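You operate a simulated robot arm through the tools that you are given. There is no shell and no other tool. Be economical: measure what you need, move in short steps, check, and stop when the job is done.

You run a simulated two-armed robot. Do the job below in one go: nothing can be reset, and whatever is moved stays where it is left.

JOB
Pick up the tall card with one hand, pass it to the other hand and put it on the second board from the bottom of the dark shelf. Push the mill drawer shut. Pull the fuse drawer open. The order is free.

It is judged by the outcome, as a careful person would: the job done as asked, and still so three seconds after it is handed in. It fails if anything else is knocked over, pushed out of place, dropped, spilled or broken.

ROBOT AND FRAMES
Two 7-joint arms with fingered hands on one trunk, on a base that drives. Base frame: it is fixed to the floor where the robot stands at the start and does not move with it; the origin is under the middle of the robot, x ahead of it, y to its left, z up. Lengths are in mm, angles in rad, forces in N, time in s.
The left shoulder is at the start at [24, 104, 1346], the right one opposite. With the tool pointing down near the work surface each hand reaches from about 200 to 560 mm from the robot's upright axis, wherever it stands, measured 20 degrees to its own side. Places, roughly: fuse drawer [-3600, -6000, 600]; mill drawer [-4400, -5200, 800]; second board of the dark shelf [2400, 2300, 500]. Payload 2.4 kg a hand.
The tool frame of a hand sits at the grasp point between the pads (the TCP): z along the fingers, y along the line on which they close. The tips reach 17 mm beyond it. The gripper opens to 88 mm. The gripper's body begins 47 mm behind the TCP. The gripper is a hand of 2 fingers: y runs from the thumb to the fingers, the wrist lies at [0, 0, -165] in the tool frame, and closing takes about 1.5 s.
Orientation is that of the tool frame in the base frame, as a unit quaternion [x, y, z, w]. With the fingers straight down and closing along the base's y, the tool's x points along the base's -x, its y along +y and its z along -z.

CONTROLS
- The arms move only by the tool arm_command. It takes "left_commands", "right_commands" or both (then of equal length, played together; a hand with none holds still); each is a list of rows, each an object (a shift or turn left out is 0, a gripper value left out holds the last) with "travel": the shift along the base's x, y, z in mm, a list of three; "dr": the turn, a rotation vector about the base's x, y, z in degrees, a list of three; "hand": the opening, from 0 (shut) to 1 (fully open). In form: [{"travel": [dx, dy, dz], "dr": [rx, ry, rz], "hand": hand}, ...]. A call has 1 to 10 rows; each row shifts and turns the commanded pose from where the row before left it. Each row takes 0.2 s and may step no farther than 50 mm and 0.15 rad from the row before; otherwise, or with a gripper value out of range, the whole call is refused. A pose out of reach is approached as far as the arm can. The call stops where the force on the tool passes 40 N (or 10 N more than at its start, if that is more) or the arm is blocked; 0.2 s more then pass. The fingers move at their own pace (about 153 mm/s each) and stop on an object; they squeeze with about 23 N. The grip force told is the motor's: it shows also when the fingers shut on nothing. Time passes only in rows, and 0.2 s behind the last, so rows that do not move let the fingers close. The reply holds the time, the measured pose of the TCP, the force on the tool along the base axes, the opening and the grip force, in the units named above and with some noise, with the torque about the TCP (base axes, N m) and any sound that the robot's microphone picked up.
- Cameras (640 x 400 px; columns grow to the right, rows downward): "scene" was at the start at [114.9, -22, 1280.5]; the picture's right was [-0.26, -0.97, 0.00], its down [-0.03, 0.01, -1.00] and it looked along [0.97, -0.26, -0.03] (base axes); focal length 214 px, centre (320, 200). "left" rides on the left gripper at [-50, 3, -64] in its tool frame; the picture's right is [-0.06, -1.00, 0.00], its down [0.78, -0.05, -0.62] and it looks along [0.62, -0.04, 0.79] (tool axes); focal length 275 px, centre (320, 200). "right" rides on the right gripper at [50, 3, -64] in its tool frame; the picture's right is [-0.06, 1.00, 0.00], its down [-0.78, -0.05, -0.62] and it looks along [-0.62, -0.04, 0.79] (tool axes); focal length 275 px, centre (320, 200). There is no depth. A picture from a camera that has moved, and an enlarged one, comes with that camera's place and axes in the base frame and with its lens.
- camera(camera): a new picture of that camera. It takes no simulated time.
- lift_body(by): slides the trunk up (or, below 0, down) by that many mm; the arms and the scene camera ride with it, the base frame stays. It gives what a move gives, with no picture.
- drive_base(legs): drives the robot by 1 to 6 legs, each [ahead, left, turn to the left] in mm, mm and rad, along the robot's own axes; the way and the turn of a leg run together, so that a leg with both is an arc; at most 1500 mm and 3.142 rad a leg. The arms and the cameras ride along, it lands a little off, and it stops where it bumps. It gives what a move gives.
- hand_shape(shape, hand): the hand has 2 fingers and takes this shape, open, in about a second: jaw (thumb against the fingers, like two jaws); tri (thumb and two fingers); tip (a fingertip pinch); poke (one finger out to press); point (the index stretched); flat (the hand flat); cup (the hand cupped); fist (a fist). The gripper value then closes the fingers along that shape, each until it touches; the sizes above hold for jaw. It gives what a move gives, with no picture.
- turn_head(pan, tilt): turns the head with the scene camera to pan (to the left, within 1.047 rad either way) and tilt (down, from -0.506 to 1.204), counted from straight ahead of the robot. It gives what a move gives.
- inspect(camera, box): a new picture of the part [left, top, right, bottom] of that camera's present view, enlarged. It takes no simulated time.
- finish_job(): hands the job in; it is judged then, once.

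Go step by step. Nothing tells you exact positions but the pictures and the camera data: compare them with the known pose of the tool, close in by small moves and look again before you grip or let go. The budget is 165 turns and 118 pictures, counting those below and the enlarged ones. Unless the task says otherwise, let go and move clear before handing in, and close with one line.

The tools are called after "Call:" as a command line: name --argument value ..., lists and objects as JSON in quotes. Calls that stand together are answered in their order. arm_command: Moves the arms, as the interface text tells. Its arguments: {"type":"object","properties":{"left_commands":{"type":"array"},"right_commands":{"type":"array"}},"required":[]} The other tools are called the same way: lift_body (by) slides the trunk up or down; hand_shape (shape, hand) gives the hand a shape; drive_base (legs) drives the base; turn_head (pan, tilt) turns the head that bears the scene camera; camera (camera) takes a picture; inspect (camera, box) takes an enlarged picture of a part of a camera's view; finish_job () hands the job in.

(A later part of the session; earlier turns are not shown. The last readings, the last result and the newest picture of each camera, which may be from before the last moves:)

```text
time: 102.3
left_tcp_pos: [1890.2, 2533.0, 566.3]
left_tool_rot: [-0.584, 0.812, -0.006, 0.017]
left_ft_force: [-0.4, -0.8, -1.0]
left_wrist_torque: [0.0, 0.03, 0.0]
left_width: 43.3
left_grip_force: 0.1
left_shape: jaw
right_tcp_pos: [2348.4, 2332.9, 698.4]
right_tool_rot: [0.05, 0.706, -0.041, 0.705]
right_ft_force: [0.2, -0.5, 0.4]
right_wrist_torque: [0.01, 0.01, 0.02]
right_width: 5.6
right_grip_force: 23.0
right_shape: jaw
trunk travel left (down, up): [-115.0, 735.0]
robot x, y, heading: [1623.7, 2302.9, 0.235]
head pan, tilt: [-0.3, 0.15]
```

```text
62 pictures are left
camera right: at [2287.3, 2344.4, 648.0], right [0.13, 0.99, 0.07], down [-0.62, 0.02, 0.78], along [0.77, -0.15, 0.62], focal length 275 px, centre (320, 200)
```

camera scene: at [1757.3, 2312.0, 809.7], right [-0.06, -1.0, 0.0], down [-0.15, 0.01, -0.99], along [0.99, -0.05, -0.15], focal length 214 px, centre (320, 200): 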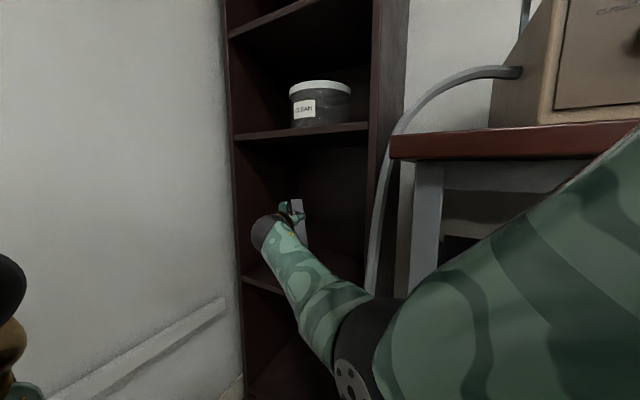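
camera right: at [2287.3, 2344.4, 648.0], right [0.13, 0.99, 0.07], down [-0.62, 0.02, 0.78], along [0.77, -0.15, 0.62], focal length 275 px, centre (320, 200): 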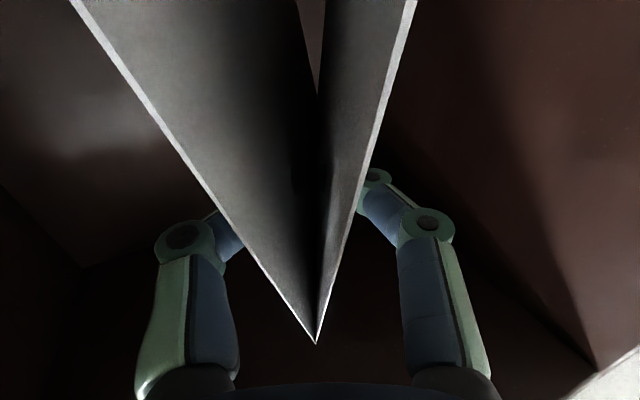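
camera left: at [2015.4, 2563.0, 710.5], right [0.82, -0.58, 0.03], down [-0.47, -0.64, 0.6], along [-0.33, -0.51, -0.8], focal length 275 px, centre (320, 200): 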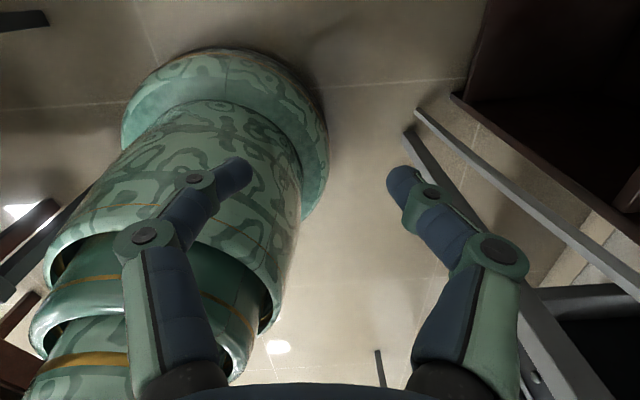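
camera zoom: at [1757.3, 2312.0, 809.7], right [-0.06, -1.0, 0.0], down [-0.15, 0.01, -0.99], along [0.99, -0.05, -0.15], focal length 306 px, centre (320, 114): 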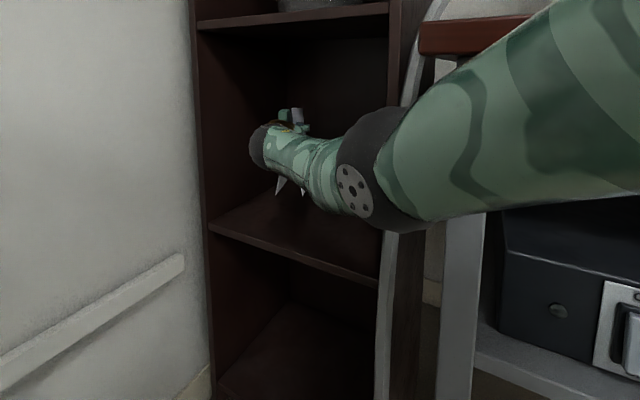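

Everything is still free of contact, though the elbow is near the hose, so only small vertical moves from here. Lowering the card toward the board.

Call:
arm_command --right_commands '[{"travel": [0, 0, -15]}, {"travel": [0, 0, -15]}, {"travel": [0, 0, -12]}, {}]'

Call:
inspect --camera "scene" --box '[200, 120, 440, 400]'

```text
time: 103.3
left_tcp_pos: [1889.2, 2532.3, 567.1]
left_tool_rot: [-0.584, 0.812, -0.006, 0.016]
left_ft_force: [-0.4, -0.4, -0.4]
left_wrist_torque: [-0.03, 0.0, 0.03]
left_width: 43.5
left_grip_force: 0.0
left_shape: jaw
right_tcp_pos: [2347.7, 2334.0, 669.0]
right_tool_rot: [0.05, 0.705, -0.043, 0.706]
right_ft_force: [0.3, -0.9, 0.5]
right_wrist_torque: [-0.01, 0.0, 0.04]
right_width: 5.4
right_grip_force: 23.1
right_shape: jaw
right hand out of reach, approached as far as the arm can: row 3
trunk travel left (down, up): [-115.0, 735.0]
robot x, y, heading: [1624.0, 2303.3, 0.239]
head pan, tilt: [-0.3, 0.15]
```

```text
1.43 times, centred on (320, 260) of scene
camera zoom: at [1757.3, 2312.0, 809.7], right [-0.06, -1.0, 0.0], down [-0.15, 0.01, -0.99], along [0.99, -0.06, -0.15], focal length 306 px, centre (320, 114)
```

zoom: 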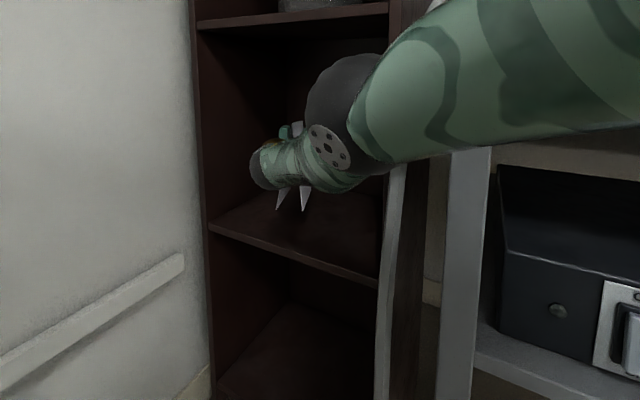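

The arm is at full stretch, so I'll use the trunk for the last 30-odd millimetres, watching for contact.

Call:
lift_body --by -20

Call:
inspect --camera "scene" --box '[240, 200, 400, 340]'

```text
time: 104.0
left_tcp_pos: [1889.2, 2532.6, 546.5]
left_tool_rot: [-0.583, 0.812, -0.006, 0.017]
left_ft_force: [0.0, -0.5, -0.6]
left_wrist_torque: [0.01, 0.01, -0.02]
left_width: 43.5
left_grip_force: 0.1
left_shape: jaw
right_tcp_pos: [2350.2, 2333.0, 644.3]
right_tool_rot: [0.05, 0.707, -0.042, 0.704]
right_ft_force: [-0.7, -0.3, -0.1]
right_wrist_torque: [0.03, 0.02, 0.0]
right_width: 5.3
right_grip_force: 23.0
right_shape: jaw
trunk travel left (down, up): [-95.0, 755.0]
robot x, y, heading: [1619.8, 2305.0, 0.243]
head pan, tilt: [-0.3, 0.15]
```

```text
2.86 times, centred on (320, 270) of scene
camera zoom: at [1758.4, 2312.3, 790.1], right [-0.06, -1.0, 0.0], down [-0.15, 0.01, -0.99], along [0.99, -0.05, -0.15], focal length 613 px, centre (320, 0)
```

zoom: 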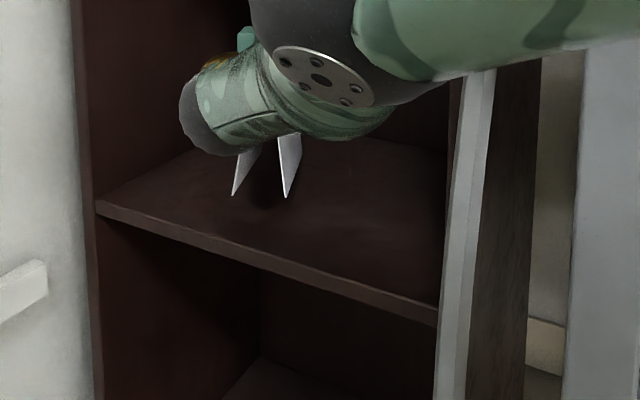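

The card's lower edge is about 513 while the board here looks nearer 470–480. Lowering more in small steps.

Call:
lift_body --by -20

Call:
lift_body --by -8

Call:
inspect --camera "scene" --box '[240, 200, 400, 340]'

```text
time: 104.6
left_tcp_pos: [1889.6, 2532.6, 526.9]
left_tool_rot: [-0.583, 0.812, -0.007, 0.017]
left_ft_force: [0.0, 0.2, 0.2]
left_wrist_torque: [-0.03, -0.01, 0.03]
left_width: 43.9
left_grip_force: 0.0
left_shape: jaw
right_tcp_pos: [2350.7, 2333.6, 615.2]
right_tool_rot: [0.048, 0.712, -0.044, 0.699]
right_ft_force: [-0.2, 0.6, 0.1]
right_wrist_torque: [0.01, -0.05, 0.02]
right_width: 5.6
right_grip_force: 22.7
right_shape: jaw
trunk travel left (down, up): [-75.0, 775.0]
robot x, y, heading: [1625.4, 2307.9, 0.243]
head pan, tilt: [-0.3, 0.15]
```

```text
time: 105.2
left_tcp_pos: [1889.0, 2531.7, 520.6]
left_tool_rot: [-0.583, 0.812, -0.007, 0.017]
left_ft_force: [0.2, 0.6, -0.1]
left_wrist_torque: [0.02, -0.01, 0.0]
left_width: 43.5
left_grip_force: 0.0
left_shape: jaw
right_tcp_pos: [2350.9, 2333.9, 609.8]
right_tool_rot: [0.049, 0.709, -0.045, 0.702]
right_ft_force: [-1.9, -2.1, 21.9]
right_wrist_torque: [-0.11, -0.26, -0.04]
right_width: 5.7
right_grip_force: 23.1
right_shape: jaw
trunk travel left (down, up): [-67.0, 783.0]
robot x, y, heading: [1627.7, 2303.3, 0.237]
head pan, tilt: [-0.3, 0.15]
```

```text
2.86 times, centred on (320, 270) of scene
camera zoom: at [1758.4, 2312.5, 763.6], right [-0.06, -1.0, 0.0], down [-0.15, 0.01, -0.99], along [0.99, -0.06, -0.15], focal length 613 px, centre (320, 0)
```

zoom: 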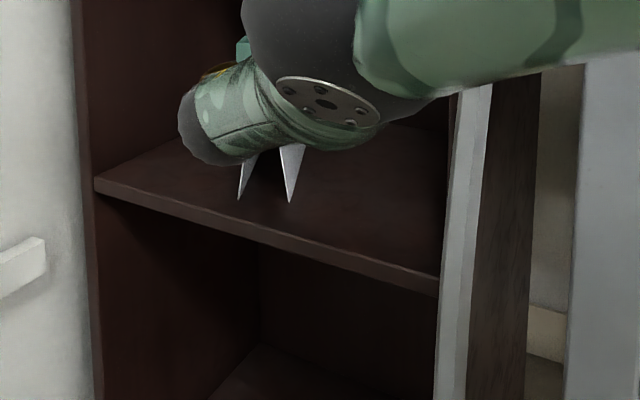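

Contact with the board (22 N). I'll ease up a little to relieve the force before letting go.

Call:
lift_body --by 2

```text
time: 105.7
left_tcp_pos: [1888.0, 2533.3, 521.7]
left_tool_rot: [-0.584, 0.812, -0.007, 0.017]
left_ft_force: [-0.5, -0.3, -1.5]
left_wrist_torque: [0.01, 0.0, 0.01]
left_width: 44.0
left_grip_force: 0.0
left_shape: jaw
right_tcp_pos: [2350.9, 2334.0, 610.5]
right_tool_rot: [0.049, 0.71, -0.046, 0.701]
right_ft_force: [-0.8, -1.9, 20.4]
right_wrist_torque: [-0.07, -0.25, -0.01]
right_width: 5.9
right_grip_force: 22.8
right_shape: jaw
trunk travel left (down, up): [-69.0, 781.0]
robot x, y, heading: [1627.2, 2302.7, 0.235]
head pan, tilt: [-0.3, 0.15]
```

Call:
lift_body --by 5

```text
time: 106.3
left_tcp_pos: [1887.9, 2532.9, 525.3]
left_tool_rot: [-0.584, 0.812, -0.007, 0.016]
left_ft_force: [-0.3, -0.1, 0.5]
left_wrist_torque: [-0.02, 0.01, 0.03]
left_width: 43.6
left_grip_force: 0.0
left_shape: jaw
right_tcp_pos: [2351.4, 2335.6, 611.8]
right_tool_rot: [0.049, 0.712, -0.045, 0.699]
right_ft_force: [-1.7, -0.5, 5.2]
right_wrist_torque: [-0.04, -0.05, -0.01]
right_width: 5.4
right_grip_force: 23.0
right_shape: jaw
trunk travel left (down, up): [-74.0, 776.0]
robot x, y, heading: [1623.3, 2308.8, 0.238]
head pan, tilt: [-0.3, 0.15]
```

The load is down to 5 N with the card standing. Opening the hand and checking before withdrawing.

Call:
arm_command --right_commands '[{"hand": 0.3}, {"hand": 0.6}, {"hand": 1}, {}, {}]'

Call:
camera --camera "right"

```text
time: 107.5
left_tcp_pos: [1890.0, 2533.0, 525.0]
left_tool_rot: [-0.583, 0.812, -0.006, 0.017]
left_ft_force: [0.2, 0.3, 0.4]
left_wrist_torque: [-0.03, 0.01, 0.0]
left_width: 43.6
left_grip_force: 0.0
left_shape: jaw
right_tcp_pos: [2352.0, 2333.9, 610.9]
right_tool_rot: [0.049, 0.712, -0.045, 0.699]
right_ft_force: [0.9, 0.0, 0.2]
right_wrist_torque: [0.05, 0.02, -0.01]
right_width: 87.8
right_grip_force: 0.1
right_shape: jaw
trunk travel left (down, up): [-74.0, 776.0]
robot x, y, heading: [1626.8, 2306.4, 0.239]
head pan, tilt: [-0.3, 0.15]
```

```text
58 pictures are left
camera right: at [2289.5, 2345.6, 563.5], right [0.13, 0.99, 0.07], down [-0.61, 0.03, 0.79], along [0.78, -0.15, 0.6], focal length 275 px, centre (320, 200)
```

right: 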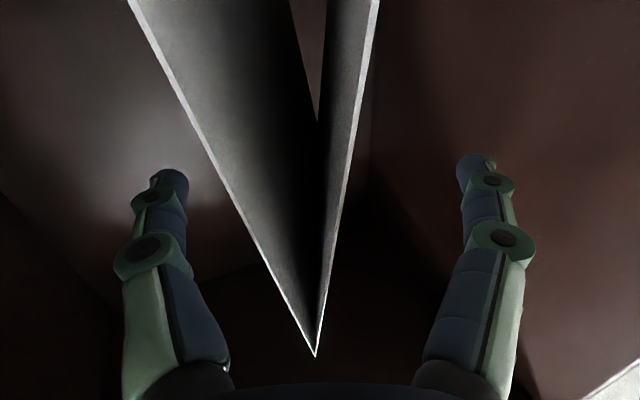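

The fingers are free of the card, which stands by itself. Withdrawing straight back, then raising a little before the rest.

Call:
arm_command --right_commands '[{"travel": [-20, 2.5, 0]}, {"travel": [-20, 2.5, 0]}, {"travel": [-20, 3, 0]}, {"travel": [-20, 4, 0]}, {}]'

Call:
camera --camera "right"

```text
time: 108.7
left_tcp_pos: [1890.0, 2533.6, 525.1]
left_tool_rot: [-0.583, 0.812, -0.006, 0.016]
left_ft_force: [0.5, 0.8, 0.3]
left_wrist_torque: [0.02, 0.0, 0.01]
left_width: 43.8
left_grip_force: 0.1
left_shape: jaw
right_tcp_pos: [2316.5, 2371.0, 586.5]
right_tool_rot: [0.049, 0.711, -0.046, 0.7]
right_ft_force: [-0.6, 0.5, 0.5]
right_wrist_torque: [-0.06, 0.01, 0.0]
right_width: 87.9
right_grip_force: 0.0
right_shape: jaw
right hand out of reach, approached as far as the arm can: row 1, 2, 3, 4
trunk travel left (down, up): [-74.0, 776.0]
robot x, y, heading: [1624.2, 2306.8, 0.235]
head pan, tilt: [-0.3, 0.15]
```

```text
57 pictures are left
camera right: at [2254.0, 2381.1, 536.7], right [0.13, 0.99, 0.07], down [-0.61, 0.03, 0.79], along [0.78, -0.15, 0.6], focal length 275 px, centre (320, 200)
```

right: 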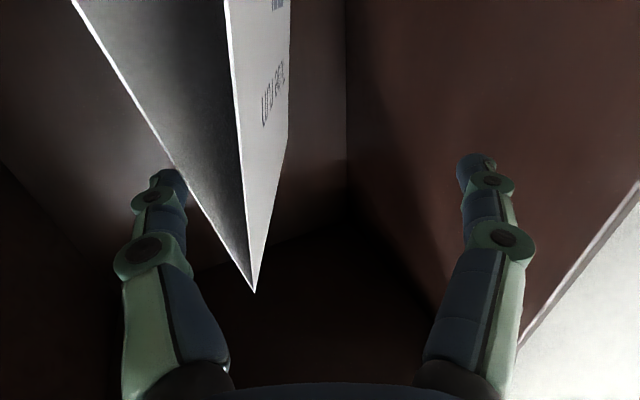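

The arm hit a joint limit and drifted sideways, so the near finger is close to the card. Instead of more arm motion, I'll back the whole base along the hand's axis to slide it clear.

Call:
drive_base --legs '[[-65, 25, 0]]'

Call:
camera --camera "right"

Call:
camera --camera "scene"

```text
time: 109.7
left_tcp_pos: [1821.5, 2542.4, 525.3]
left_tool_rot: [-0.583, 0.812, -0.006, 0.016]
left_ft_force: [0.2, 0.4, -0.5]
left_wrist_torque: [0.01, -0.04, 0.0]
left_width: 43.8
left_grip_force: 0.0
left_shape: jaw
right_tcp_pos: [2247.8, 2379.6, 586.0]
right_tool_rot: [0.049, 0.711, -0.046, 0.7]
right_ft_force: [0.7, -0.8, 0.0]
right_wrist_torque: [-0.02, 0.02, -0.01]
right_width: 87.9
right_grip_force: 0.1
right_shape: jaw
trunk travel left (down, up): [-74.0, 776.0]
robot x, y, heading: [1552.4, 2317.9, 0.238]
head pan, tilt: [-0.3, 0.15]
```

```text
56 pictures are left
camera right: at [2185.7, 2390.1, 536.7], right [0.13, 0.99, 0.07], down [-0.61, 0.03, 0.79], along [0.78, -0.15, 0.6], focal length 275 px, centre (320, 200)
```

right: 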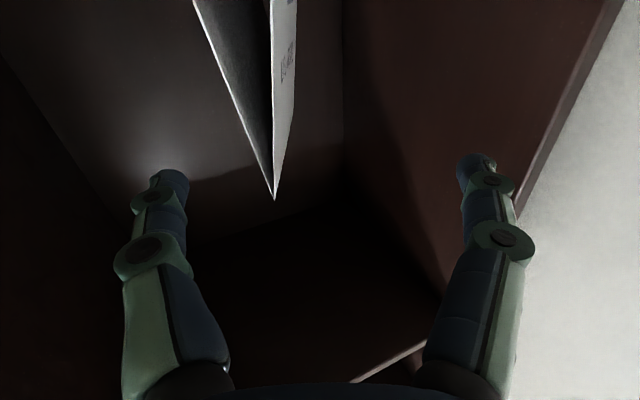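

```text
55 pictures are left
camera scene: at [1691.1, 2321.6, 770.1], right [-0.06, -1.0, 0.0], down [-0.15, 0.01, -0.99], along [0.99, -0.06, -0.15], focal length 214 px, centre (320, 200)
```

scene: 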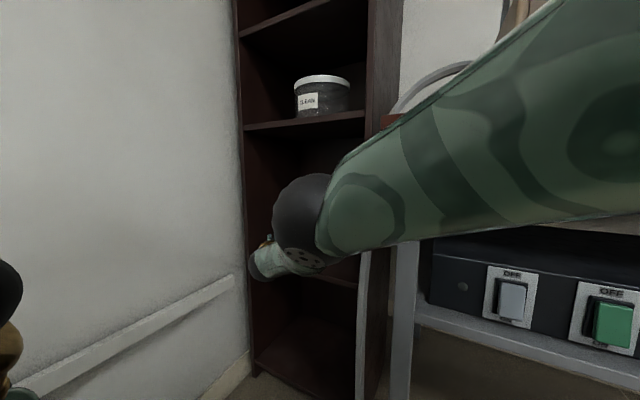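

The hand is out of the shelf and the card stands inside. Raising the trunk to see it.

Call:
lift_body --by 300

Call:
turn_head --pan -0.2 --tilt 0.5

Call:
camera --camera "scene"

```text
time: 112.7
left_tcp_pos: [1821.9, 2541.7, 825.8]
left_tool_rot: [-0.583, 0.812, -0.006, 0.016]
left_ft_force: [0.0, -0.5, 0.2]
left_wrist_torque: [0.02, 0.02, 0.01]
left_width: 43.7
left_grip_force: 0.1
left_shape: jaw
right_tcp_pos: [2236.8, 2375.9, 1028.0]
right_tool_rot: [0.072, 0.633, -0.02, 0.771]
right_ft_force: [0.2, 0.7, 0.4]
right_wrist_torque: [0.0, -0.02, -0.01]
right_width: 88.0
right_grip_force: 0.2
right_shape: jaw
trunk travel left (down, up): [-374.0, 476.0]
robot x, y, heading: [1559.6, 2317.1, 0.242]
head pan, tilt: [-0.3, 0.15]
```

```text
time: 113.5
left_tcp_pos: [1821.5, 2541.7, 825.0]
left_tool_rot: [-0.583, 0.812, -0.007, 0.017]
left_ft_force: [0.9, 0.1, 0.3]
left_wrist_torque: [0.02, 0.01, 0.02]
left_width: 43.5
left_grip_force: 0.2
left_shape: jaw
right_tcp_pos: [2236.0, 2376.6, 1028.0]
right_tool_rot: [0.072, 0.633, -0.02, 0.771]
right_ft_force: [0.4, 0.0, 0.4]
right_wrist_torque: [0.02, -0.01, -0.02]
right_width: 87.8
right_grip_force: 0.1
right_shape: jaw
trunk travel left (down, up): [-374.0, 476.0]
robot x, y, heading: [1560.2, 2318.3, 0.238]
head pan, tilt: [-0.201, 0.499]
```

```text
54 pictures are left
camera scene: at [1676.7, 2327.2, 1035.1], right [0.04, -1.0, 0.0], down [-0.48, -0.02, -0.88], along [0.88, 0.03, -0.48], focal length 214 px, centre (320, 200)
```

scene: 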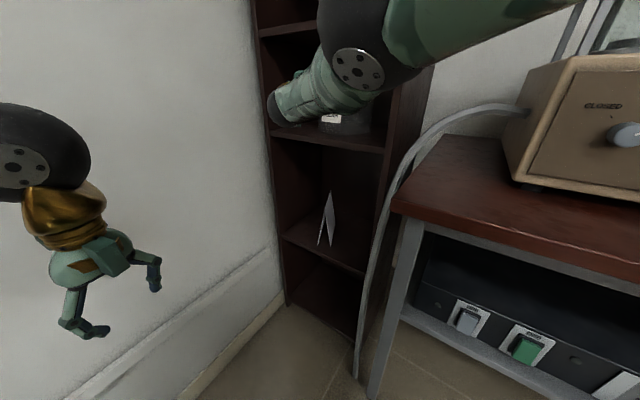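

The card stands upright on the second board. Now I'll raise further and bring the right hand back to a compact fingers-down pose before leaving.

Call:
arm_command --right_commands '[{"travel": [-25, 3, 0]}, {"travel": [-25, 3, 0]}, {"travel": [-20, 0, 0], "dr": [1.0, 8.3, 0]}, {"travel": [-20, 0, 0], "dr": [1.0, 8.3, 0]}, {"travel": [-20, 0, 0], "dr": [1.0, 8.3, 0]}, {"travel": [-20, 0, 0], "dr": [1.0, 8.3, 0]}, {"travel": [-20, 0, 0], "dr": [1.0, 8.3, 0]}, {"travel": [-20, 0, 0], "dr": [1.0, 8.3, 0]}, {}]'

Call:
lift_body --by 200

Call:
arm_command --right_commands '[{"travel": [0, -10, 0], "dr": [1.0, 8.3, 0]}, {"travel": [0, -10, 0], "dr": [1.0, 8.3, 0]}, {"travel": [0, -10, 0], "dr": [1.0, 8.3, 0]}, {"travel": [0, -10, 0], "dr": [1.0, 8.3, 0]}, {"travel": [-10, -10, 0], "dr": [1.0, 8.3, 0]}, {"travel": [-10, 0, 0], "dr": [0.6, 5, 0]}, {}]'

Call:
camera --camera "scene"

```text
time: 115.5
left_tcp_pos: [1820.3, 2542.2, 825.8]
left_tool_rot: [-0.583, 0.812, -0.006, 0.016]
left_ft_force: [1.7, 0.9, -0.7]
left_wrist_torque: [0.01, 0.03, 0.02]
left_width: 43.9
left_grip_force: 0.0
left_shape: jaw
right_tcp_pos: [2174.1, 2455.4, 997.7]
right_tool_rot: [0.096, 0.899, -0.017, 0.427]
right_ft_force: [-0.5, 0.6, 0.0]
right_wrist_torque: [0.01, 0.02, -0.03]
right_width: 87.7
right_grip_force: 0.2
right_shape: jaw
right hand out of reach, approached as far as the arm can: row 1, 2, 3, 4, 5, 6, 7, 8
trunk travel left (down, up): [-374.0, 476.0]
robot x, y, heading: [1555.4, 2317.9, 0.237]
head pan, tilt: [-0.201, 0.499]
```

```text
time: 117.7
left_tcp_pos: [1820.9, 2541.2, 1026.5]
left_tool_rot: [-0.584, 0.812, -0.006, 0.016]
left_ft_force: [-0.3, 0.1, -0.4]
left_wrist_torque: [0.03, -0.02, 0.02]
left_width: 43.8
left_grip_force: 0.0
left_shape: jaw
right_tcp_pos: [2167.7, 2453.1, 1227.8]
right_tool_rot: [0.098, 0.888, -0.01, 0.449]
right_ft_force: [-0.5, -0.1, 0.4]
right_wrist_torque: [-0.02, 0.02, 0.01]
right_width: 88.2
right_grip_force: 0.1
right_shape: jaw
trunk travel left (down, up): [-574.0, 276.0]
robot x, y, heading: [1552.5, 2313.6, 0.238]
head pan, tilt: [-0.201, 0.499]
```

```text
time: 119.3
left_tcp_pos: [1821.1, 2542.4, 1025.5]
left_tool_rot: [-0.584, 0.812, -0.005, 0.017]
left_ft_force: [-0.3, 0.1, 0.0]
left_wrist_torque: [0.03, -0.01, 0.0]
left_width: 43.6
left_grip_force: 0.0
left_shape: jaw
right_tcp_pos: [2106.1, 2379.2, 1222.9]
right_tool_rot: [0.108, 0.993, -0.005, 0.055]
right_ft_force: [0.2, -0.6, 0.1]
right_wrist_torque: [0.02, -0.01, -0.03]
right_width: 88.0
right_grip_force: 0.1
right_shape: jaw
right hand out of reach, approached as far as the arm can: row 1, 2, 3, 4, 5, 6
trunk travel left (down, up): [-574.0, 276.0]
robot x, y, heading: [1558.2, 2317.8, 0.239]
head pan, tilt: [-0.201, 0.499]
```

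```text
53 pictures are left
camera scene: at [1673.2, 2326.3, 1236.1], right [0.04, -1.0, 0.0], down [-0.48, -0.02, -0.88], along [0.88, 0.03, -0.48], focal length 214 px, centre (320, 200)
```

scene: 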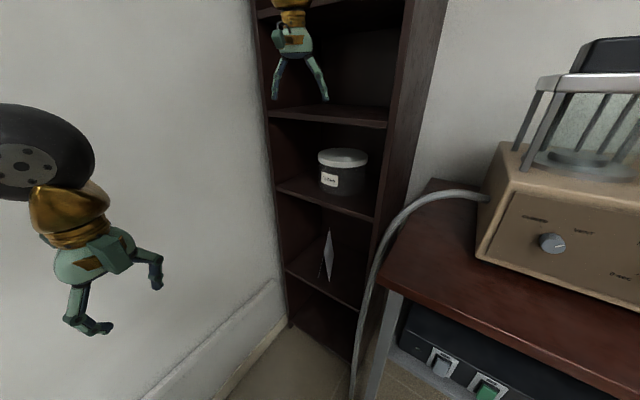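

The card is standing well inside the second bay. I'll tuck the right hand, raise the left, and go back down the aisle the way I came.

Call:
arm_command --right_commands '[{"travel": [-36, -20, 0], "hand": 0.5}, {"travel": [-36, -20, 0]}, {"travel": [-36, -20, 0]}, {"travel": [-36, -20, 0]}, {"travel": [-36, -20, 0]}, {"travel": [-36, -20, 0]}, {}]' --left_commands '[{"travel": [0, 0, 30]}, {"travel": [0, 0, 30]}, {"travel": [0, 0, 30]}, {"travel": [0, 0, 30]}, {"travel": [0, 0, 30]}, {"travel": [0, 0, 30]}, {}]'

Call:
drive_base --legs '[[0, 0, 0.74]]'

```text
time: 120.9
left_tcp_pos: [1820.4, 2540.7, 1205.5]
left_tool_rot: [-0.584, 0.812, -0.006, 0.017]
left_ft_force: [-0.4, 0.2, -1.1]
left_wrist_torque: [0.02, 0.06, -0.02]
left_width: 43.5
left_grip_force: 0.2
left_shape: jaw
right_tcp_pos: [2042.4, 2241.2, 1153.3]
right_tool_rot: [0.125, 0.99, -0.02, 0.07]
right_ft_force: [-0.2, 0.3, 0.1]
right_wrist_torque: [0.01, 0.03, 0.03]
right_width: 44.3
right_grip_force: 0.0
right_shape: jaw
right hand out of reach, approached as far as the arm can: row 2, 3, 4, 5, 6
trunk travel left (down, up): [-574.0, 276.0]
robot x, y, heading: [1554.2, 2315.4, 0.238]
head pan, tilt: [-0.201, 0.499]
```

```text
time: 123.2
left_tcp_pos: [1597.0, 2659.8, 1205.5]
left_tool_rot: [0.839, -0.544, 0.0, -0.018]
left_ft_force: [-0.4, -0.6, 0.6]
left_wrist_torque: [0.0, 0.03, 0.01]
left_width: 43.6
left_grip_force: 0.0
left_shape: jaw
right_tcp_pos: [1955.8, 2595.4, 1153.0]
right_tool_rot: [-0.251, 0.966, 0.013, 0.065]
right_ft_force: [-0.1, 0.7, -0.5]
right_wrist_torque: [-0.01, 0.01, -0.01]
right_width: 44.7
right_grip_force: 0.2
right_shape: jaw
trunk travel left (down, up): [-574.0, 276.0]
robot x, y, heading: [1557.9, 2315.7, 0.985]
head pan, tilt: [-0.201, 0.499]
```

The right arm is in an awkward joint configuration, with its commanded pose too close to the body. I'll command it up and forward to a comfortable pose near its starting one.

Call:
arm_command --right_commands '[{"travel": [11, 17, 36]}, {"travel": [11, 17, 36]}, {"travel": [11, 17, 36]}, {"travel": [11, 17, 36]}, {"travel": [11, 17, 36]}, {}, {}]'

Call:
turn_head --pan -0.6 --tilt 0.2

Call:
camera --camera "scene"

```text
time: 124.8
left_tcp_pos: [1596.3, 2660.3, 1205.7]
left_tool_rot: [0.839, -0.545, 0.0, -0.017]
left_ft_force: [-0.3, 1.4, -0.1]
left_wrist_torque: [0.0, -0.02, -0.01]
left_width: 43.8
left_grip_force: 0.1
left_shape: jaw
right_tcp_pos: [2003.7, 2669.7, 1328.8]
right_tool_rot: [-0.251, 0.966, 0.014, 0.065]
right_ft_force: [0.0, -0.8, 0.1]
right_wrist_torque: [0.01, 0.0, 0.0]
right_width: 44.1
right_grip_force: 0.1
right_shape: jaw
right hand out of reach, approached as far as the arm can: row 5
trunk travel left (down, up): [-574.0, 276.0]
robot x, y, heading: [1556.6, 2313.5, 0.989]
head pan, tilt: [-0.201, 0.499]
```

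```text
time: 125.7
left_tcp_pos: [1597.6, 2660.8, 1206.2]
left_tool_rot: [0.839, -0.544, 0.0, -0.018]
left_ft_force: [0.0, 0.0, -1.0]
left_wrist_torque: [0.01, 0.0, -0.02]
left_width: 43.8
left_grip_force: 0.0
left_shape: jaw
right_tcp_pos: [2004.3, 2671.0, 1329.5]
right_tool_rot: [-0.252, 0.965, 0.014, 0.065]
right_ft_force: [0.4, 0.2, 0.1]
right_wrist_torque: [-0.03, -0.04, 0.02]
right_width: 44.1
right_grip_force: 0.0
right_shape: jaw
trunk travel left (down, up): [-574.0, 276.0]
robot x, y, heading: [1554.6, 2313.4, 0.983]
head pan, tilt: [-0.6, 0.201]
```

```text
52 pictures are left
camera scene: at [1656.5, 2375.7, 1262.3], right [0.39, -0.92, 0.0], down [-0.2, -0.09, -0.98], along [0.9, 0.38, -0.22], focal length 214 px, centre (320, 200)
```

scene: 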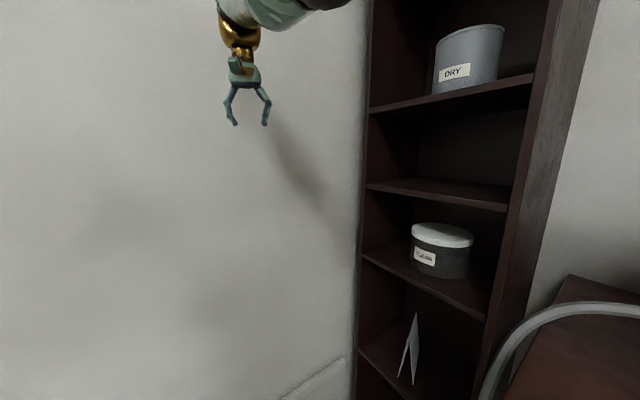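

The arm follows properly at shoulder height. Drawing the right hand back close to its start pose.

Call:
arm_command --right_commands '[{"travel": [-22, -33, 0], "dr": [0, 0, 0]}, {"travel": [-22, -33, 0]}, {"travel": [-22, -33, 0]}, {"travel": [-22, -33, 0]}, {"travel": [-22, -33, 0]}, {"travel": [-22, -33, 0]}, {}]'

Call:
drive_base --legs '[[-750, 0, 0], [-850, 0, 0]]'

```text
time: 127.3
left_tcp_pos: [1597.9, 2660.4, 1204.6]
left_tool_rot: [0.839, -0.544, 0.001, -0.017]
left_ft_force: [0.0, -0.7, -0.7]
left_wrist_torque: [-0.01, 0.01, 0.01]
left_width: 43.7
left_grip_force: 0.0
left_shape: jaw
right_tcp_pos: [1989.7, 2654.8, 1381.7]
right_tool_rot: [-0.251, 0.966, 0.011, 0.065]
right_ft_force: [-0.1, 0.2, -0.2]
right_wrist_torque: [-0.03, -0.03, 0.02]
right_width: 44.3
right_grip_force: 0.0
right_shape: jaw
right hand out of reach, approached as far as the arm can: row 1, 2, 3, 4, 5, 6
trunk travel left (down, up): [-574.0, 276.0]
robot x, y, heading: [1557.7, 2313.7, 0.984]
head pan, tilt: [-0.6, 0.201]
```

```text
time: 135.5
left_tcp_pos: [714.9, 1331.4, 1206.2]
left_tool_rot: [0.84, -0.543, 0.0, -0.017]
left_ft_force: [0.0, 1.2, -0.6]
left_wrist_torque: [-0.01, 0.02, 0.0]
left_width: 43.5
left_grip_force: 0.0
left_shape: jaw
right_tcp_pos: [1108.0, 1325.8, 1381.6]
right_tool_rot: [-0.254, 0.965, 0.012, 0.065]
right_ft_force: [1.1, 0.3, 0.0]
right_wrist_torque: [-0.03, -0.02, 0.01]
right_width: 44.3
right_grip_force: 0.0
right_shape: jaw
trunk travel left (down, up): [-574.0, 276.0]
robot x, y, heading: [673.4, 984.3, 0.984]
head pan, tilt: [-0.6, 0.201]
```

The arm still resists retracting; the hand is yawed off its natural angle. I'll rotate it back to the default alignment and then retract.

Call:
arm_command --right_commands '[{"dr": [0, 0, 7], "travel": [0, 0, -10]}, {"dr": [0, 0, 7], "travel": [0, 0, -10]}, {"dr": [0, 0, 7], "travel": [0, 0, -10]}, {"dr": [0, 0, 6], "travel": [0, 0, -10]}, {"travel": [-15, -22, 0]}, {"travel": [-15, -22, 0]}, {"travel": [-15, -22, 0]}, {}]'

Call:
turn_head --pan -0.9 --tilt 0.1

Call:
camera --camera "scene"

```text
time: 137.3
left_tcp_pos: [713.9, 1332.2, 1206.7]
left_tool_rot: [0.84, -0.542, -0.001, -0.017]
left_ft_force: [0.2, 0.0, 0.4]
left_wrist_torque: [0.01, 0.04, -0.03]
left_width: 43.6
left_grip_force: 0.1
left_shape: jaw
right_tcp_pos: [1112.1, 1333.3, 1368.1]
right_tool_rot: [-0.472, 0.879, 0.028, 0.059]
right_ft_force: [-1.1, 0.5, 0.2]
right_wrist_torque: [-0.03, 0.0, 0.02]
right_width: 44.4
right_grip_force: 0.0
right_shape: jaw
right hand out of reach, approached as far as the arm can: row 1, 2, 3, 4, 5, 6, 7
trunk travel left (down, up): [-574.0, 276.0]
robot x, y, heading: [675.7, 986.7, 0.987]
head pan, tilt: [-0.6, 0.201]
```

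```text
time: 138.1
left_tcp_pos: [713.6, 1329.5, 1205.0]
left_tool_rot: [0.84, -0.542, 0.0, -0.018]
left_ft_force: [0.1, -0.1, 0.0]
left_wrist_torque: [-0.04, -0.02, 0.02]
left_width: 43.8
left_grip_force: 0.0
left_shape: jaw
right_tcp_pos: [1111.8, 1333.9, 1367.0]
right_tool_rot: [-0.471, 0.879, 0.027, 0.06]
right_ft_force: [0.5, 0.3, 0.2]
right_wrist_torque: [0.0, -0.02, -0.01]
right_width: 44.1
right_grip_force: 0.0
right_shape: jaw
trunk travel left (down, up): [-574.0, 276.0]
robot x, y, heading: [674.6, 986.0, 0.986]
head pan, tilt: [-0.901, 0.099]
```

```text
51 pictures are left
camera scene: at [775.5, 1044.3, 1261.7], right [0.38, -0.93, 0.0], down [-0.21, -0.08, -0.97], along [0.9, 0.37, -0.22], focal length 214 px, centre (320, 200)
```

scene: 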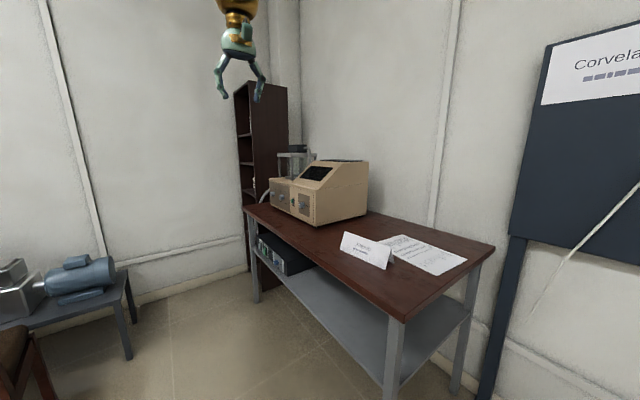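

The head isn't reaching its commanded pan, so the right upper arm may be up beside it. Looking upward to see the elbow.

Call:
turn_head --pan -0.4 --tilt -0.45

Call:
camera --camera "scene"

Call:
camera --camera "left"

```text
time: 139.1
left_tcp_pos: [713.9, 1331.2, 1206.9]
left_tool_rot: [0.84, -0.543, 0.0, -0.018]
left_ft_force: [-0.3, 0.6, 0.3]
left_wrist_torque: [0.02, -0.03, -0.03]
left_width: 43.5
left_grip_force: 0.1
left_shape: jaw
right_tcp_pos: [1112.7, 1333.5, 1365.9]
right_tool_rot: [-0.471, 0.88, 0.027, 0.059]
right_ft_force: [-0.6, 0.7, -0.1]
right_wrist_torque: [0.01, 0.01, 0.03]
right_width: 44.2
right_grip_force: 0.1
right_shape: jaw
trunk travel left (down, up): [-574.0, 276.0]
robot x, y, heading: [673.5, 989.7, 0.983]
head pan, tilt: [-0.4, -0.45]
```

```text
50 pictures are left
camera scene: at [747.8, 1048.2, 1318.5], right [0.56, -0.83, 0.0], down [0.36, 0.24, -0.9], along [0.75, 0.5, 0.43], focal length 214 px, centre (320, 200)
```

scene: 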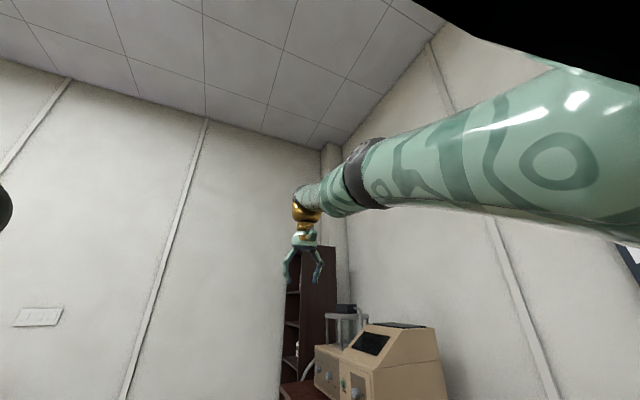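

```text
49 pictures are left
camera left: at [690.9, 1373.0, 1269.5], right [0.88, 0.47, 0.03], down [0.36, -0.71, 0.6], along [0.3, -0.52, -0.8], focal length 275 px, centre (320, 200)
```

left: 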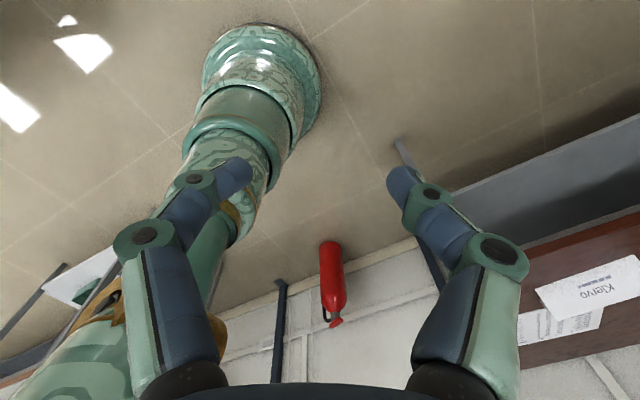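

The right arm is stretched straight, a singular pose, so pulling straight in does nothing. I'll tip the hand forward and lower it so the elbow bends again.

Call:
arm_command --right_commands '[{"dr": [6.9, -4.6, 0], "travel": [-8, -12, -30]}, {"dr": [6.9, -4.6, 0], "travel": [-8, -12, -30]}, {"dr": [6.9, -4.6, 0], "travel": [-8, -12, -30]}, {"dr": [6.9, -4.6, 0], "travel": [-8, -12, -30]}, {"dr": [6.9, -4.6, 0], "travel": [-15, -22, -30]}, {"dr": [6.9, -4.6, 0], "travel": [-15, -22, -30]}, {}]'

Call:
camera --camera "scene"

```text
time: 140.7
left_tcp_pos: [715.0, 1331.2, 1205.6]
left_tool_rot: [0.84, -0.543, 0.0, -0.017]
left_ft_force: [-0.3, -0.9, -0.2]
left_wrist_torque: [0.0, 0.01, 0.0]
left_width: 43.9
left_grip_force: 0.2
left_shape: jaw
right_tcp_pos: [1197.4, 1456.2, 1230.9]
right_tool_rot: [-0.413, 0.775, 0.222, 0.425]
right_ft_force: [-0.5, -0.3, 0.6]
right_wrist_torque: [0.0, -0.02, -0.01]
right_width: 44.3
right_grip_force: 0.0
right_shape: jaw
right hand out of reach, approached as far as the arm can: row 1, 2, 3, 4, 5, 6
trunk travel left (down, up): [-574.0, 276.0]
robot x, y, heading: [675.8, 981.7, 0.988]
head pan, tilt: [-0.4, -0.45]
```

```text
48 pictures are left
camera scene: at [747.3, 1048.0, 1319.0], right [0.56, -0.83, 0.0], down [0.36, 0.24, -0.9], along [0.75, 0.5, 0.44], focal length 214 px, centre (320, 200)
```

scene: 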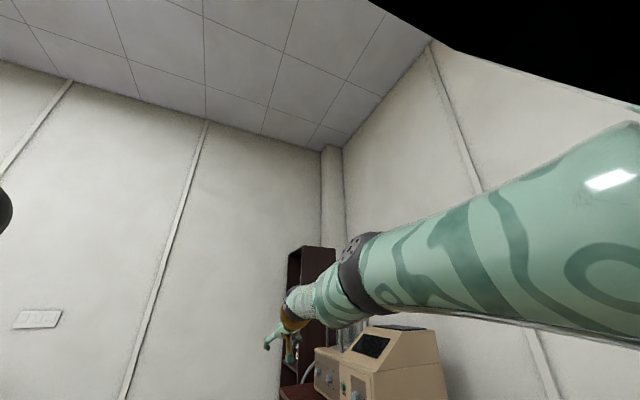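

The elbow hinge seems able to bend only inward (to my left). I'll sweep the hand left and inward so the elbow flexes.

Call:
arm_command --right_commands '[{"travel": [-40, 12, 10]}, {"travel": [-42, 8, 10]}, {"travel": [-44, 4, 10]}, {"travel": [-44, 0, 10]}, {"travel": [-44, -5, 10]}, {}]'

Call:
camera --camera "scene"

```text
time: 142.1
left_tcp_pos: [715.0, 1331.5, 1204.3]
left_tool_rot: [0.84, -0.542, 0.0, -0.018]
left_ft_force: [-0.3, -0.6, 0.2]
left_wrist_torque: [-0.01, 0.05, 0.0]
left_width: 43.8
left_grip_force: 0.1
left_shape: jaw
right_tcp_pos: [1004.4, 1537.7, 1281.9]
right_tool_rot: [-0.413, 0.774, 0.222, 0.425]
right_ft_force: [0.4, 0.2, 0.9]
right_wrist_torque: [0.01, -0.04, -0.02]
right_width: 44.3
right_grip_force: 0.1
right_shape: jaw
right hand out of reach, approached as far as the arm can: row 1, 2, 3, 4, 5
trunk travel left (down, up): [-574.0, 276.0]
robot x, y, heading: [674.9, 990.8, 0.99]
head pan, tilt: [-0.4, -0.45]
```

```text
47 pictures are left
camera scene: at [747.7, 1048.1, 1318.9], right [0.56, -0.83, 0.0], down [0.36, 0.24, -0.9], along [0.75, 0.5, 0.43], focal length 214 px, centre (320, 200)
```

scene: 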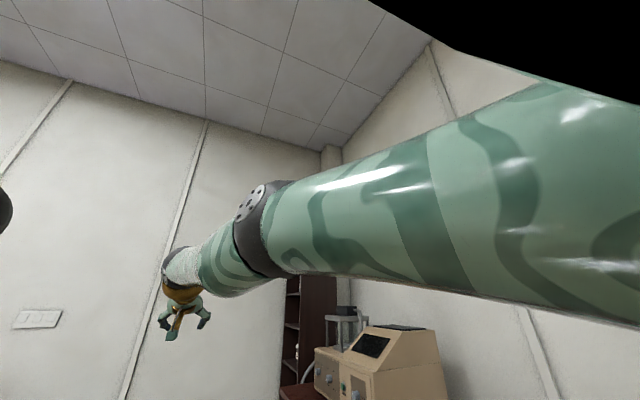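

Still straight. Earlier the arm did bend when moving right, down and inward together, so I'll try that direction.

Call:
arm_command --right_commands '[{"travel": [11, -37, -20]}, {"travel": [11, -37, -20]}, {"travel": [11, -37, -20]}, {"travel": [11, -37, -20]}, {"travel": [11, -37, -20]}, {"travel": [11, -37, -20]}, {"travel": [11, -37, -20]}, {"travel": [5, -40, -10]}, {"travel": [5, -40, -10]}, {}]'

Call:
camera --camera "scene"

```text
time: 144.2
left_tcp_pos: [713.7, 1331.2, 1206.3]
left_tool_rot: [0.84, -0.543, 0.0, -0.019]
left_ft_force: [-0.4, 1.0, -0.2]
left_wrist_torque: [0.01, 0.02, 0.0]
left_width: 43.7
left_grip_force: 0.0
left_shape: jaw
right_tcp_pos: [1186.3, 1431.4, 1085.5]
right_tool_rot: [-0.413, 0.774, 0.222, 0.425]
right_ft_force: [1.0, 0.6, -0.6]
right_wrist_torque: [-0.02, 0.01, -0.01]
right_width: 44.1
right_grip_force: 0.1
right_shape: jaw
right hand out of reach, approached as far as the arm can: row 1, 2, 3, 4, 5, 6, 7, 8, 9
trunk travel left (down, up): [-574.0, 276.0]
robot x, y, heading: [676.2, 984.4, 0.986]
head pan, tilt: [-0.4, -0.45]
```

```text
46 pictures are left
camera scene: at [747.3, 1048.2, 1319.0], right [0.56, -0.83, 0.0], down [0.36, 0.24, -0.9], along [0.75, 0.5, 0.44], focal length 214 px, centre (320, 200)
```

scene: 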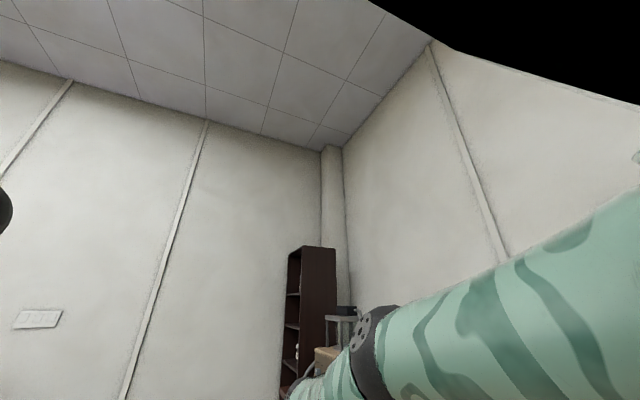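

Still stretched. I'll try an upward/inward sweep next, then up-right, checking which rows become reachable.

Call:
arm_command --right_commands '[{"travel": [-5, -8, 45]}, {"travel": [-5, -8, 45]}, {"travel": [-5, -8, 45]}, {"travel": [-5, -8, 45]}, {"travel": [20, -25, 30]}, {"travel": [20, -25, 30]}, {"travel": [20, -25, 30]}, {"travel": [20, -25, 20]}, {}]'

```text
time: 146.2
left_tcp_pos: [714.7, 1331.1, 1207.1]
left_tool_rot: [0.84, -0.543, 0.0, -0.018]
left_ft_force: [0.0, -0.7, 1.0]
left_wrist_torque: [-0.03, 0.0, -0.01]
left_width: 43.7
left_grip_force: 0.1
left_shape: jaw
right_tcp_pos: [1291.6, 1361.5, 1368.1]
right_tool_rot: [-0.414, 0.774, 0.223, 0.424]
right_ft_force: [-0.6, -0.6, -0.4]
right_wrist_torque: [0.02, -0.01, 0.01]
right_width: 44.3
right_grip_force: 0.1
right_shape: jaw
right hand out of reach, approached as far as the arm can: row 1, 2, 3, 4, 5, 6
trunk travel left (down, up): [-574.0, 276.0]
robot x, y, heading: [673.0, 982.4, 0.983]
head pan, tilt: [-0.4, -0.45]
```

Rows 7–8 became reachable on the right-hand side. Now trying inward from there.

Call:
arm_command --right_commands '[{"travel": [0, -35, -10]}, {"travel": [-5, -40, -10]}, {"travel": [-10, -40, -10]}, {"travel": [-20, -35, -10]}, {"travel": [-20, -35, -10]}, {}]'

Call:
turn_head --pan -0.9 --tilt 0.1

Call:
camera --camera "scene"

```text
time: 147.7
left_tcp_pos: [714.8, 1331.4, 1205.8]
left_tool_rot: [0.84, -0.542, -0.001, -0.017]
left_ft_force: [0.0, 0.1, -0.3]
left_wrist_torque: [0.0, 0.01, -0.02]
left_width: 43.8
left_grip_force: 0.0
left_shape: jaw
right_tcp_pos: [1365.8, 1255.3, 1344.7]
right_tool_rot: [-0.414, 0.774, 0.223, 0.424]
right_ft_force: [-0.3, 0.1, 0.9]
right_wrist_torque: [-0.01, -0.02, 0.03]
right_width: 44.4
right_grip_force: 0.0
right_shape: jaw
right hand out of reach, approached as far as the arm can: row 1, 2, 3, 4, 5
trunk travel left (down, up): [-574.0, 276.0]
robot x, y, heading: [673.5, 983.0, 0.99]
head pan, tilt: [-0.4, -0.45]
```

```text
time: 148.6
left_tcp_pos: [715.0, 1331.2, 1205.4]
left_tool_rot: [0.84, -0.543, 0.0, -0.017]
left_ft_force: [0.5, 0.1, 0.1]
left_wrist_torque: [-0.01, -0.01, 0.01]
left_width: 43.7
left_grip_force: 0.1
left_shape: jaw
right_tcp_pos: [1364.7, 1253.8, 1345.8]
right_tool_rot: [-0.413, 0.775, 0.221, 0.424]
right_ft_force: [0.0, -0.2, 0.0]
right_wrist_torque: [0.02, -0.01, 0.01]
right_width: 44.2
right_grip_force: 0.1
right_shape: jaw
trunk travel left (down, up): [-574.0, 276.0]
robot x, y, heading: [672.9, 988.3, 0.987]
head pan, tilt: [-0.901, 0.099]
```

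```text
45 pictures are left
camera scene: at [754.6, 1046.1, 1312.6], right [0.49, -0.87, 0.0], down [0.31, 0.18, -0.93], along [0.81, 0.46, 0.36], focal length 214 px, centre (320, 200)
```

scene: 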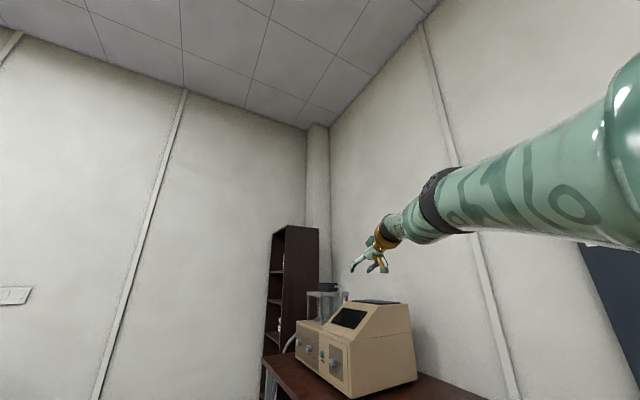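

The arm is straight and a wrist limit (elbow-down with fingers-down) blocks folding. The compact pose that worked before was fingers pointing forward, so I'll level the hand forward and retract that way.

Call:
arm_command --right_commands '[{"dr": [6.9, -4.6, 0], "travel": [-20, -5, 0]}, {"dr": [6.9, -4.6, 0], "travel": [-20, -5, 0]}, {"dr": [6.9, -4.6, 0], "travel": [-20, -5, 0]}, {"dr": [6.9, -4.6, 0], "travel": [-25, -5, 0]}, {"travel": [-40, 0, 0]}, {"travel": [-40, 0, 0]}, {"travel": [-42, 0, 0]}, {"travel": [-42, 0, 0]}, {"travel": [-42, 0, 0]}, {}]'

Call:
camera --camera "scene"

```text
time: 150.8
left_tcp_pos: [714.7, 1330.7, 1205.5]
left_tool_rot: [0.84, -0.542, 0.001, -0.018]
left_ft_force: [-0.4, -0.1, 0.0]
left_wrist_torque: [0.01, -0.01, 0.01]
left_width: 44.1
left_grip_force: 0.0
left_shape: jaw
right_tcp_pos: [1241.4, 1314.4, 1366.1]
right_tool_rot: [-0.33, 0.623, 0.331, 0.627]
right_ft_force: [-0.1, 0.4, -1.0]
right_wrist_torque: [0.02, 0.0, 0.0]
right_width: 44.1
right_grip_force: 0.1
right_shape: jaw
right hand out of reach, approached as far as the arm can: row 1, 2, 3, 4, 5, 6, 7
trunk travel left (down, up): [-574.0, 276.0]
robot x, y, heading: [676.0, 988.9, 0.988]
head pan, tilt: [-0.901, 0.099]
```

```text
44 pictures are left
camera scene: at [770.7, 1016.3, 1302.7], right [0.09, -1.0, 0.0], down [0.23, 0.02, -0.97], along [0.97, 0.09, 0.23], focal length 214 px, centre (320, 200)
```

scene: 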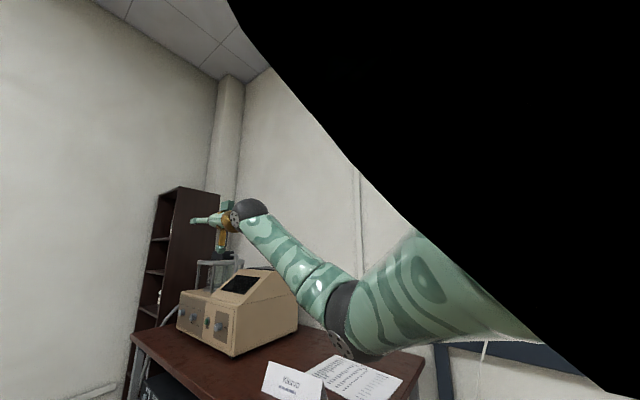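

The elbow is bending again and inward motion works. Continuing to retract with the fingers forward.

Call:
arm_command --right_commands '[{"travel": [-40, -3, -11]}, {"travel": [-40, -3, -11]}, {"travel": [-40, -3, -11]}, {"travel": [-40, -3, -11]}, {"travel": [-35, -10, -11]}, {"travel": [-30, -15, -11]}, {"travel": [-25, -20, -11]}, {}]'

Call:
camera --camera "scene"

```text
time: 152.6
left_tcp_pos: [714.4, 1330.4, 1205.9]
left_tool_rot: [0.84, -0.543, 0.0, -0.017]
left_ft_force: [1.1, -0.5, 0.2]
left_wrist_torque: [-0.01, -0.01, 0.02]
left_width: 43.7
left_grip_force: 0.1
left_shape: jaw
right_tcp_pos: [991.2, 1257.1, 1290.0]
right_tool_rot: [-0.33, 0.622, 0.331, 0.628]
right_ft_force: [0.7, 0.1, -1.0]
right_wrist_torque: [0.01, 0.02, 0.01]
right_width: 44.3
right_grip_force: 0.0
right_shape: jaw
trunk travel left (down, up): [-574.0, 276.0]
robot x, y, heading: [677.3, 985.9, 0.986]
head pan, tilt: [-0.901, 0.099]
```

```text
43 pictures are left
camera scene: at [764.1, 996.5, 1311.6], right [-0.17, -0.99, 0.0], down [0.34, -0.06, -0.94], along [0.93, -0.16, 0.34], focal length 214 px, centre (320, 200)
```

scene: 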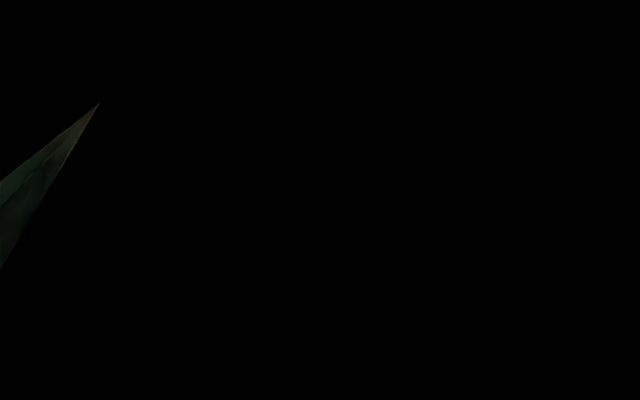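

All rows reachable again. Now yaw the hand left, as it was before, to bring the elbow back outward.

Call:
arm_command --right_commands '[{"dr": [0, 0, 8.24], "travel": [-5, 8, 0]}, {"dr": [0, 0, 8.24], "travel": [-5, 8, 0]}, {"dr": [0, 0, 8.24], "travel": [-5, 8, 0]}, {"dr": [0, 0, 8.24], "travel": [-5, 8, 0]}, {"dr": [0, 0, 8.24], "travel": [-5, 8, 0]}, {"dr": [0, 0, 8.24], "travel": [-5, 8, 0]}, {"dr": [0, 0, 8.24], "travel": [-5, 8, 0]}, {}]'

Call:
turn_head --pan -0.3 --tilt 0.1

Call:
camera --camera "scene"

```text
time: 154.4
left_tcp_pos: [715.0, 1331.6, 1205.9]
left_tool_rot: [0.84, -0.542, 0.0, -0.018]
left_ft_force: [-0.4, -0.2, 0.2]
left_wrist_torque: [0.01, -0.02, 0.01]
left_width: 43.6
left_grip_force: 0.2
left_shape: jaw
right_tcp_pos: [956.1, 1313.2, 1291.0]
right_tool_rot: [-0.588, 0.385, 0.594, 0.391]
right_ft_force: [0.2, -0.1, -0.5]
right_wrist_torque: [-0.01, 0.01, -0.03]
right_width: 44.1
right_grip_force: 0.1
right_shape: jaw
trunk travel left (down, up): [-574.0, 276.0]
robot x, y, heading: [674.3, 985.1, 0.996]
head pan, tilt: [-0.901, 0.099]
```

```text
time: 155.4
left_tcp_pos: [713.6, 1331.2, 1205.5]
left_tool_rot: [0.84, -0.543, 0.0, -0.017]
left_ft_force: [-0.8, 0.3, 0.3]
left_wrist_torque: [0.03, -0.01, 0.04]
left_width: 43.7
left_grip_force: 0.0
left_shape: jaw
right_tcp_pos: [955.8, 1312.8, 1291.0]
right_tool_rot: [-0.588, 0.385, 0.593, 0.392]
right_ft_force: [-0.4, 0.3, 0.0]
right_wrist_torque: [0.01, -0.01, -0.01]
right_width: 44.4
right_grip_force: 0.1
right_shape: jaw
trunk travel left (down, up): [-574.0, 276.0]
robot x, y, heading: [676.1, 987.8, 0.985]
head pan, tilt: [-0.3, 0.099]
```

```text
42 pictures are left
camera scene: at [765.8, 1025.1, 1308.0], right [0.21, -0.98, 0.0], down [0.29, 0.06, -0.95], along [0.93, 0.2, 0.3], focal length 214 px, centre (320, 200)
```

scene: 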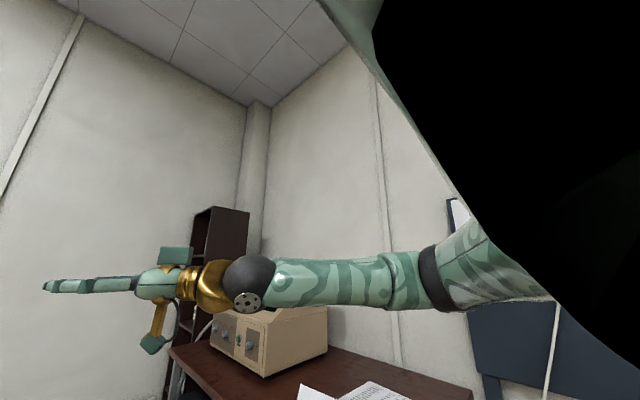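

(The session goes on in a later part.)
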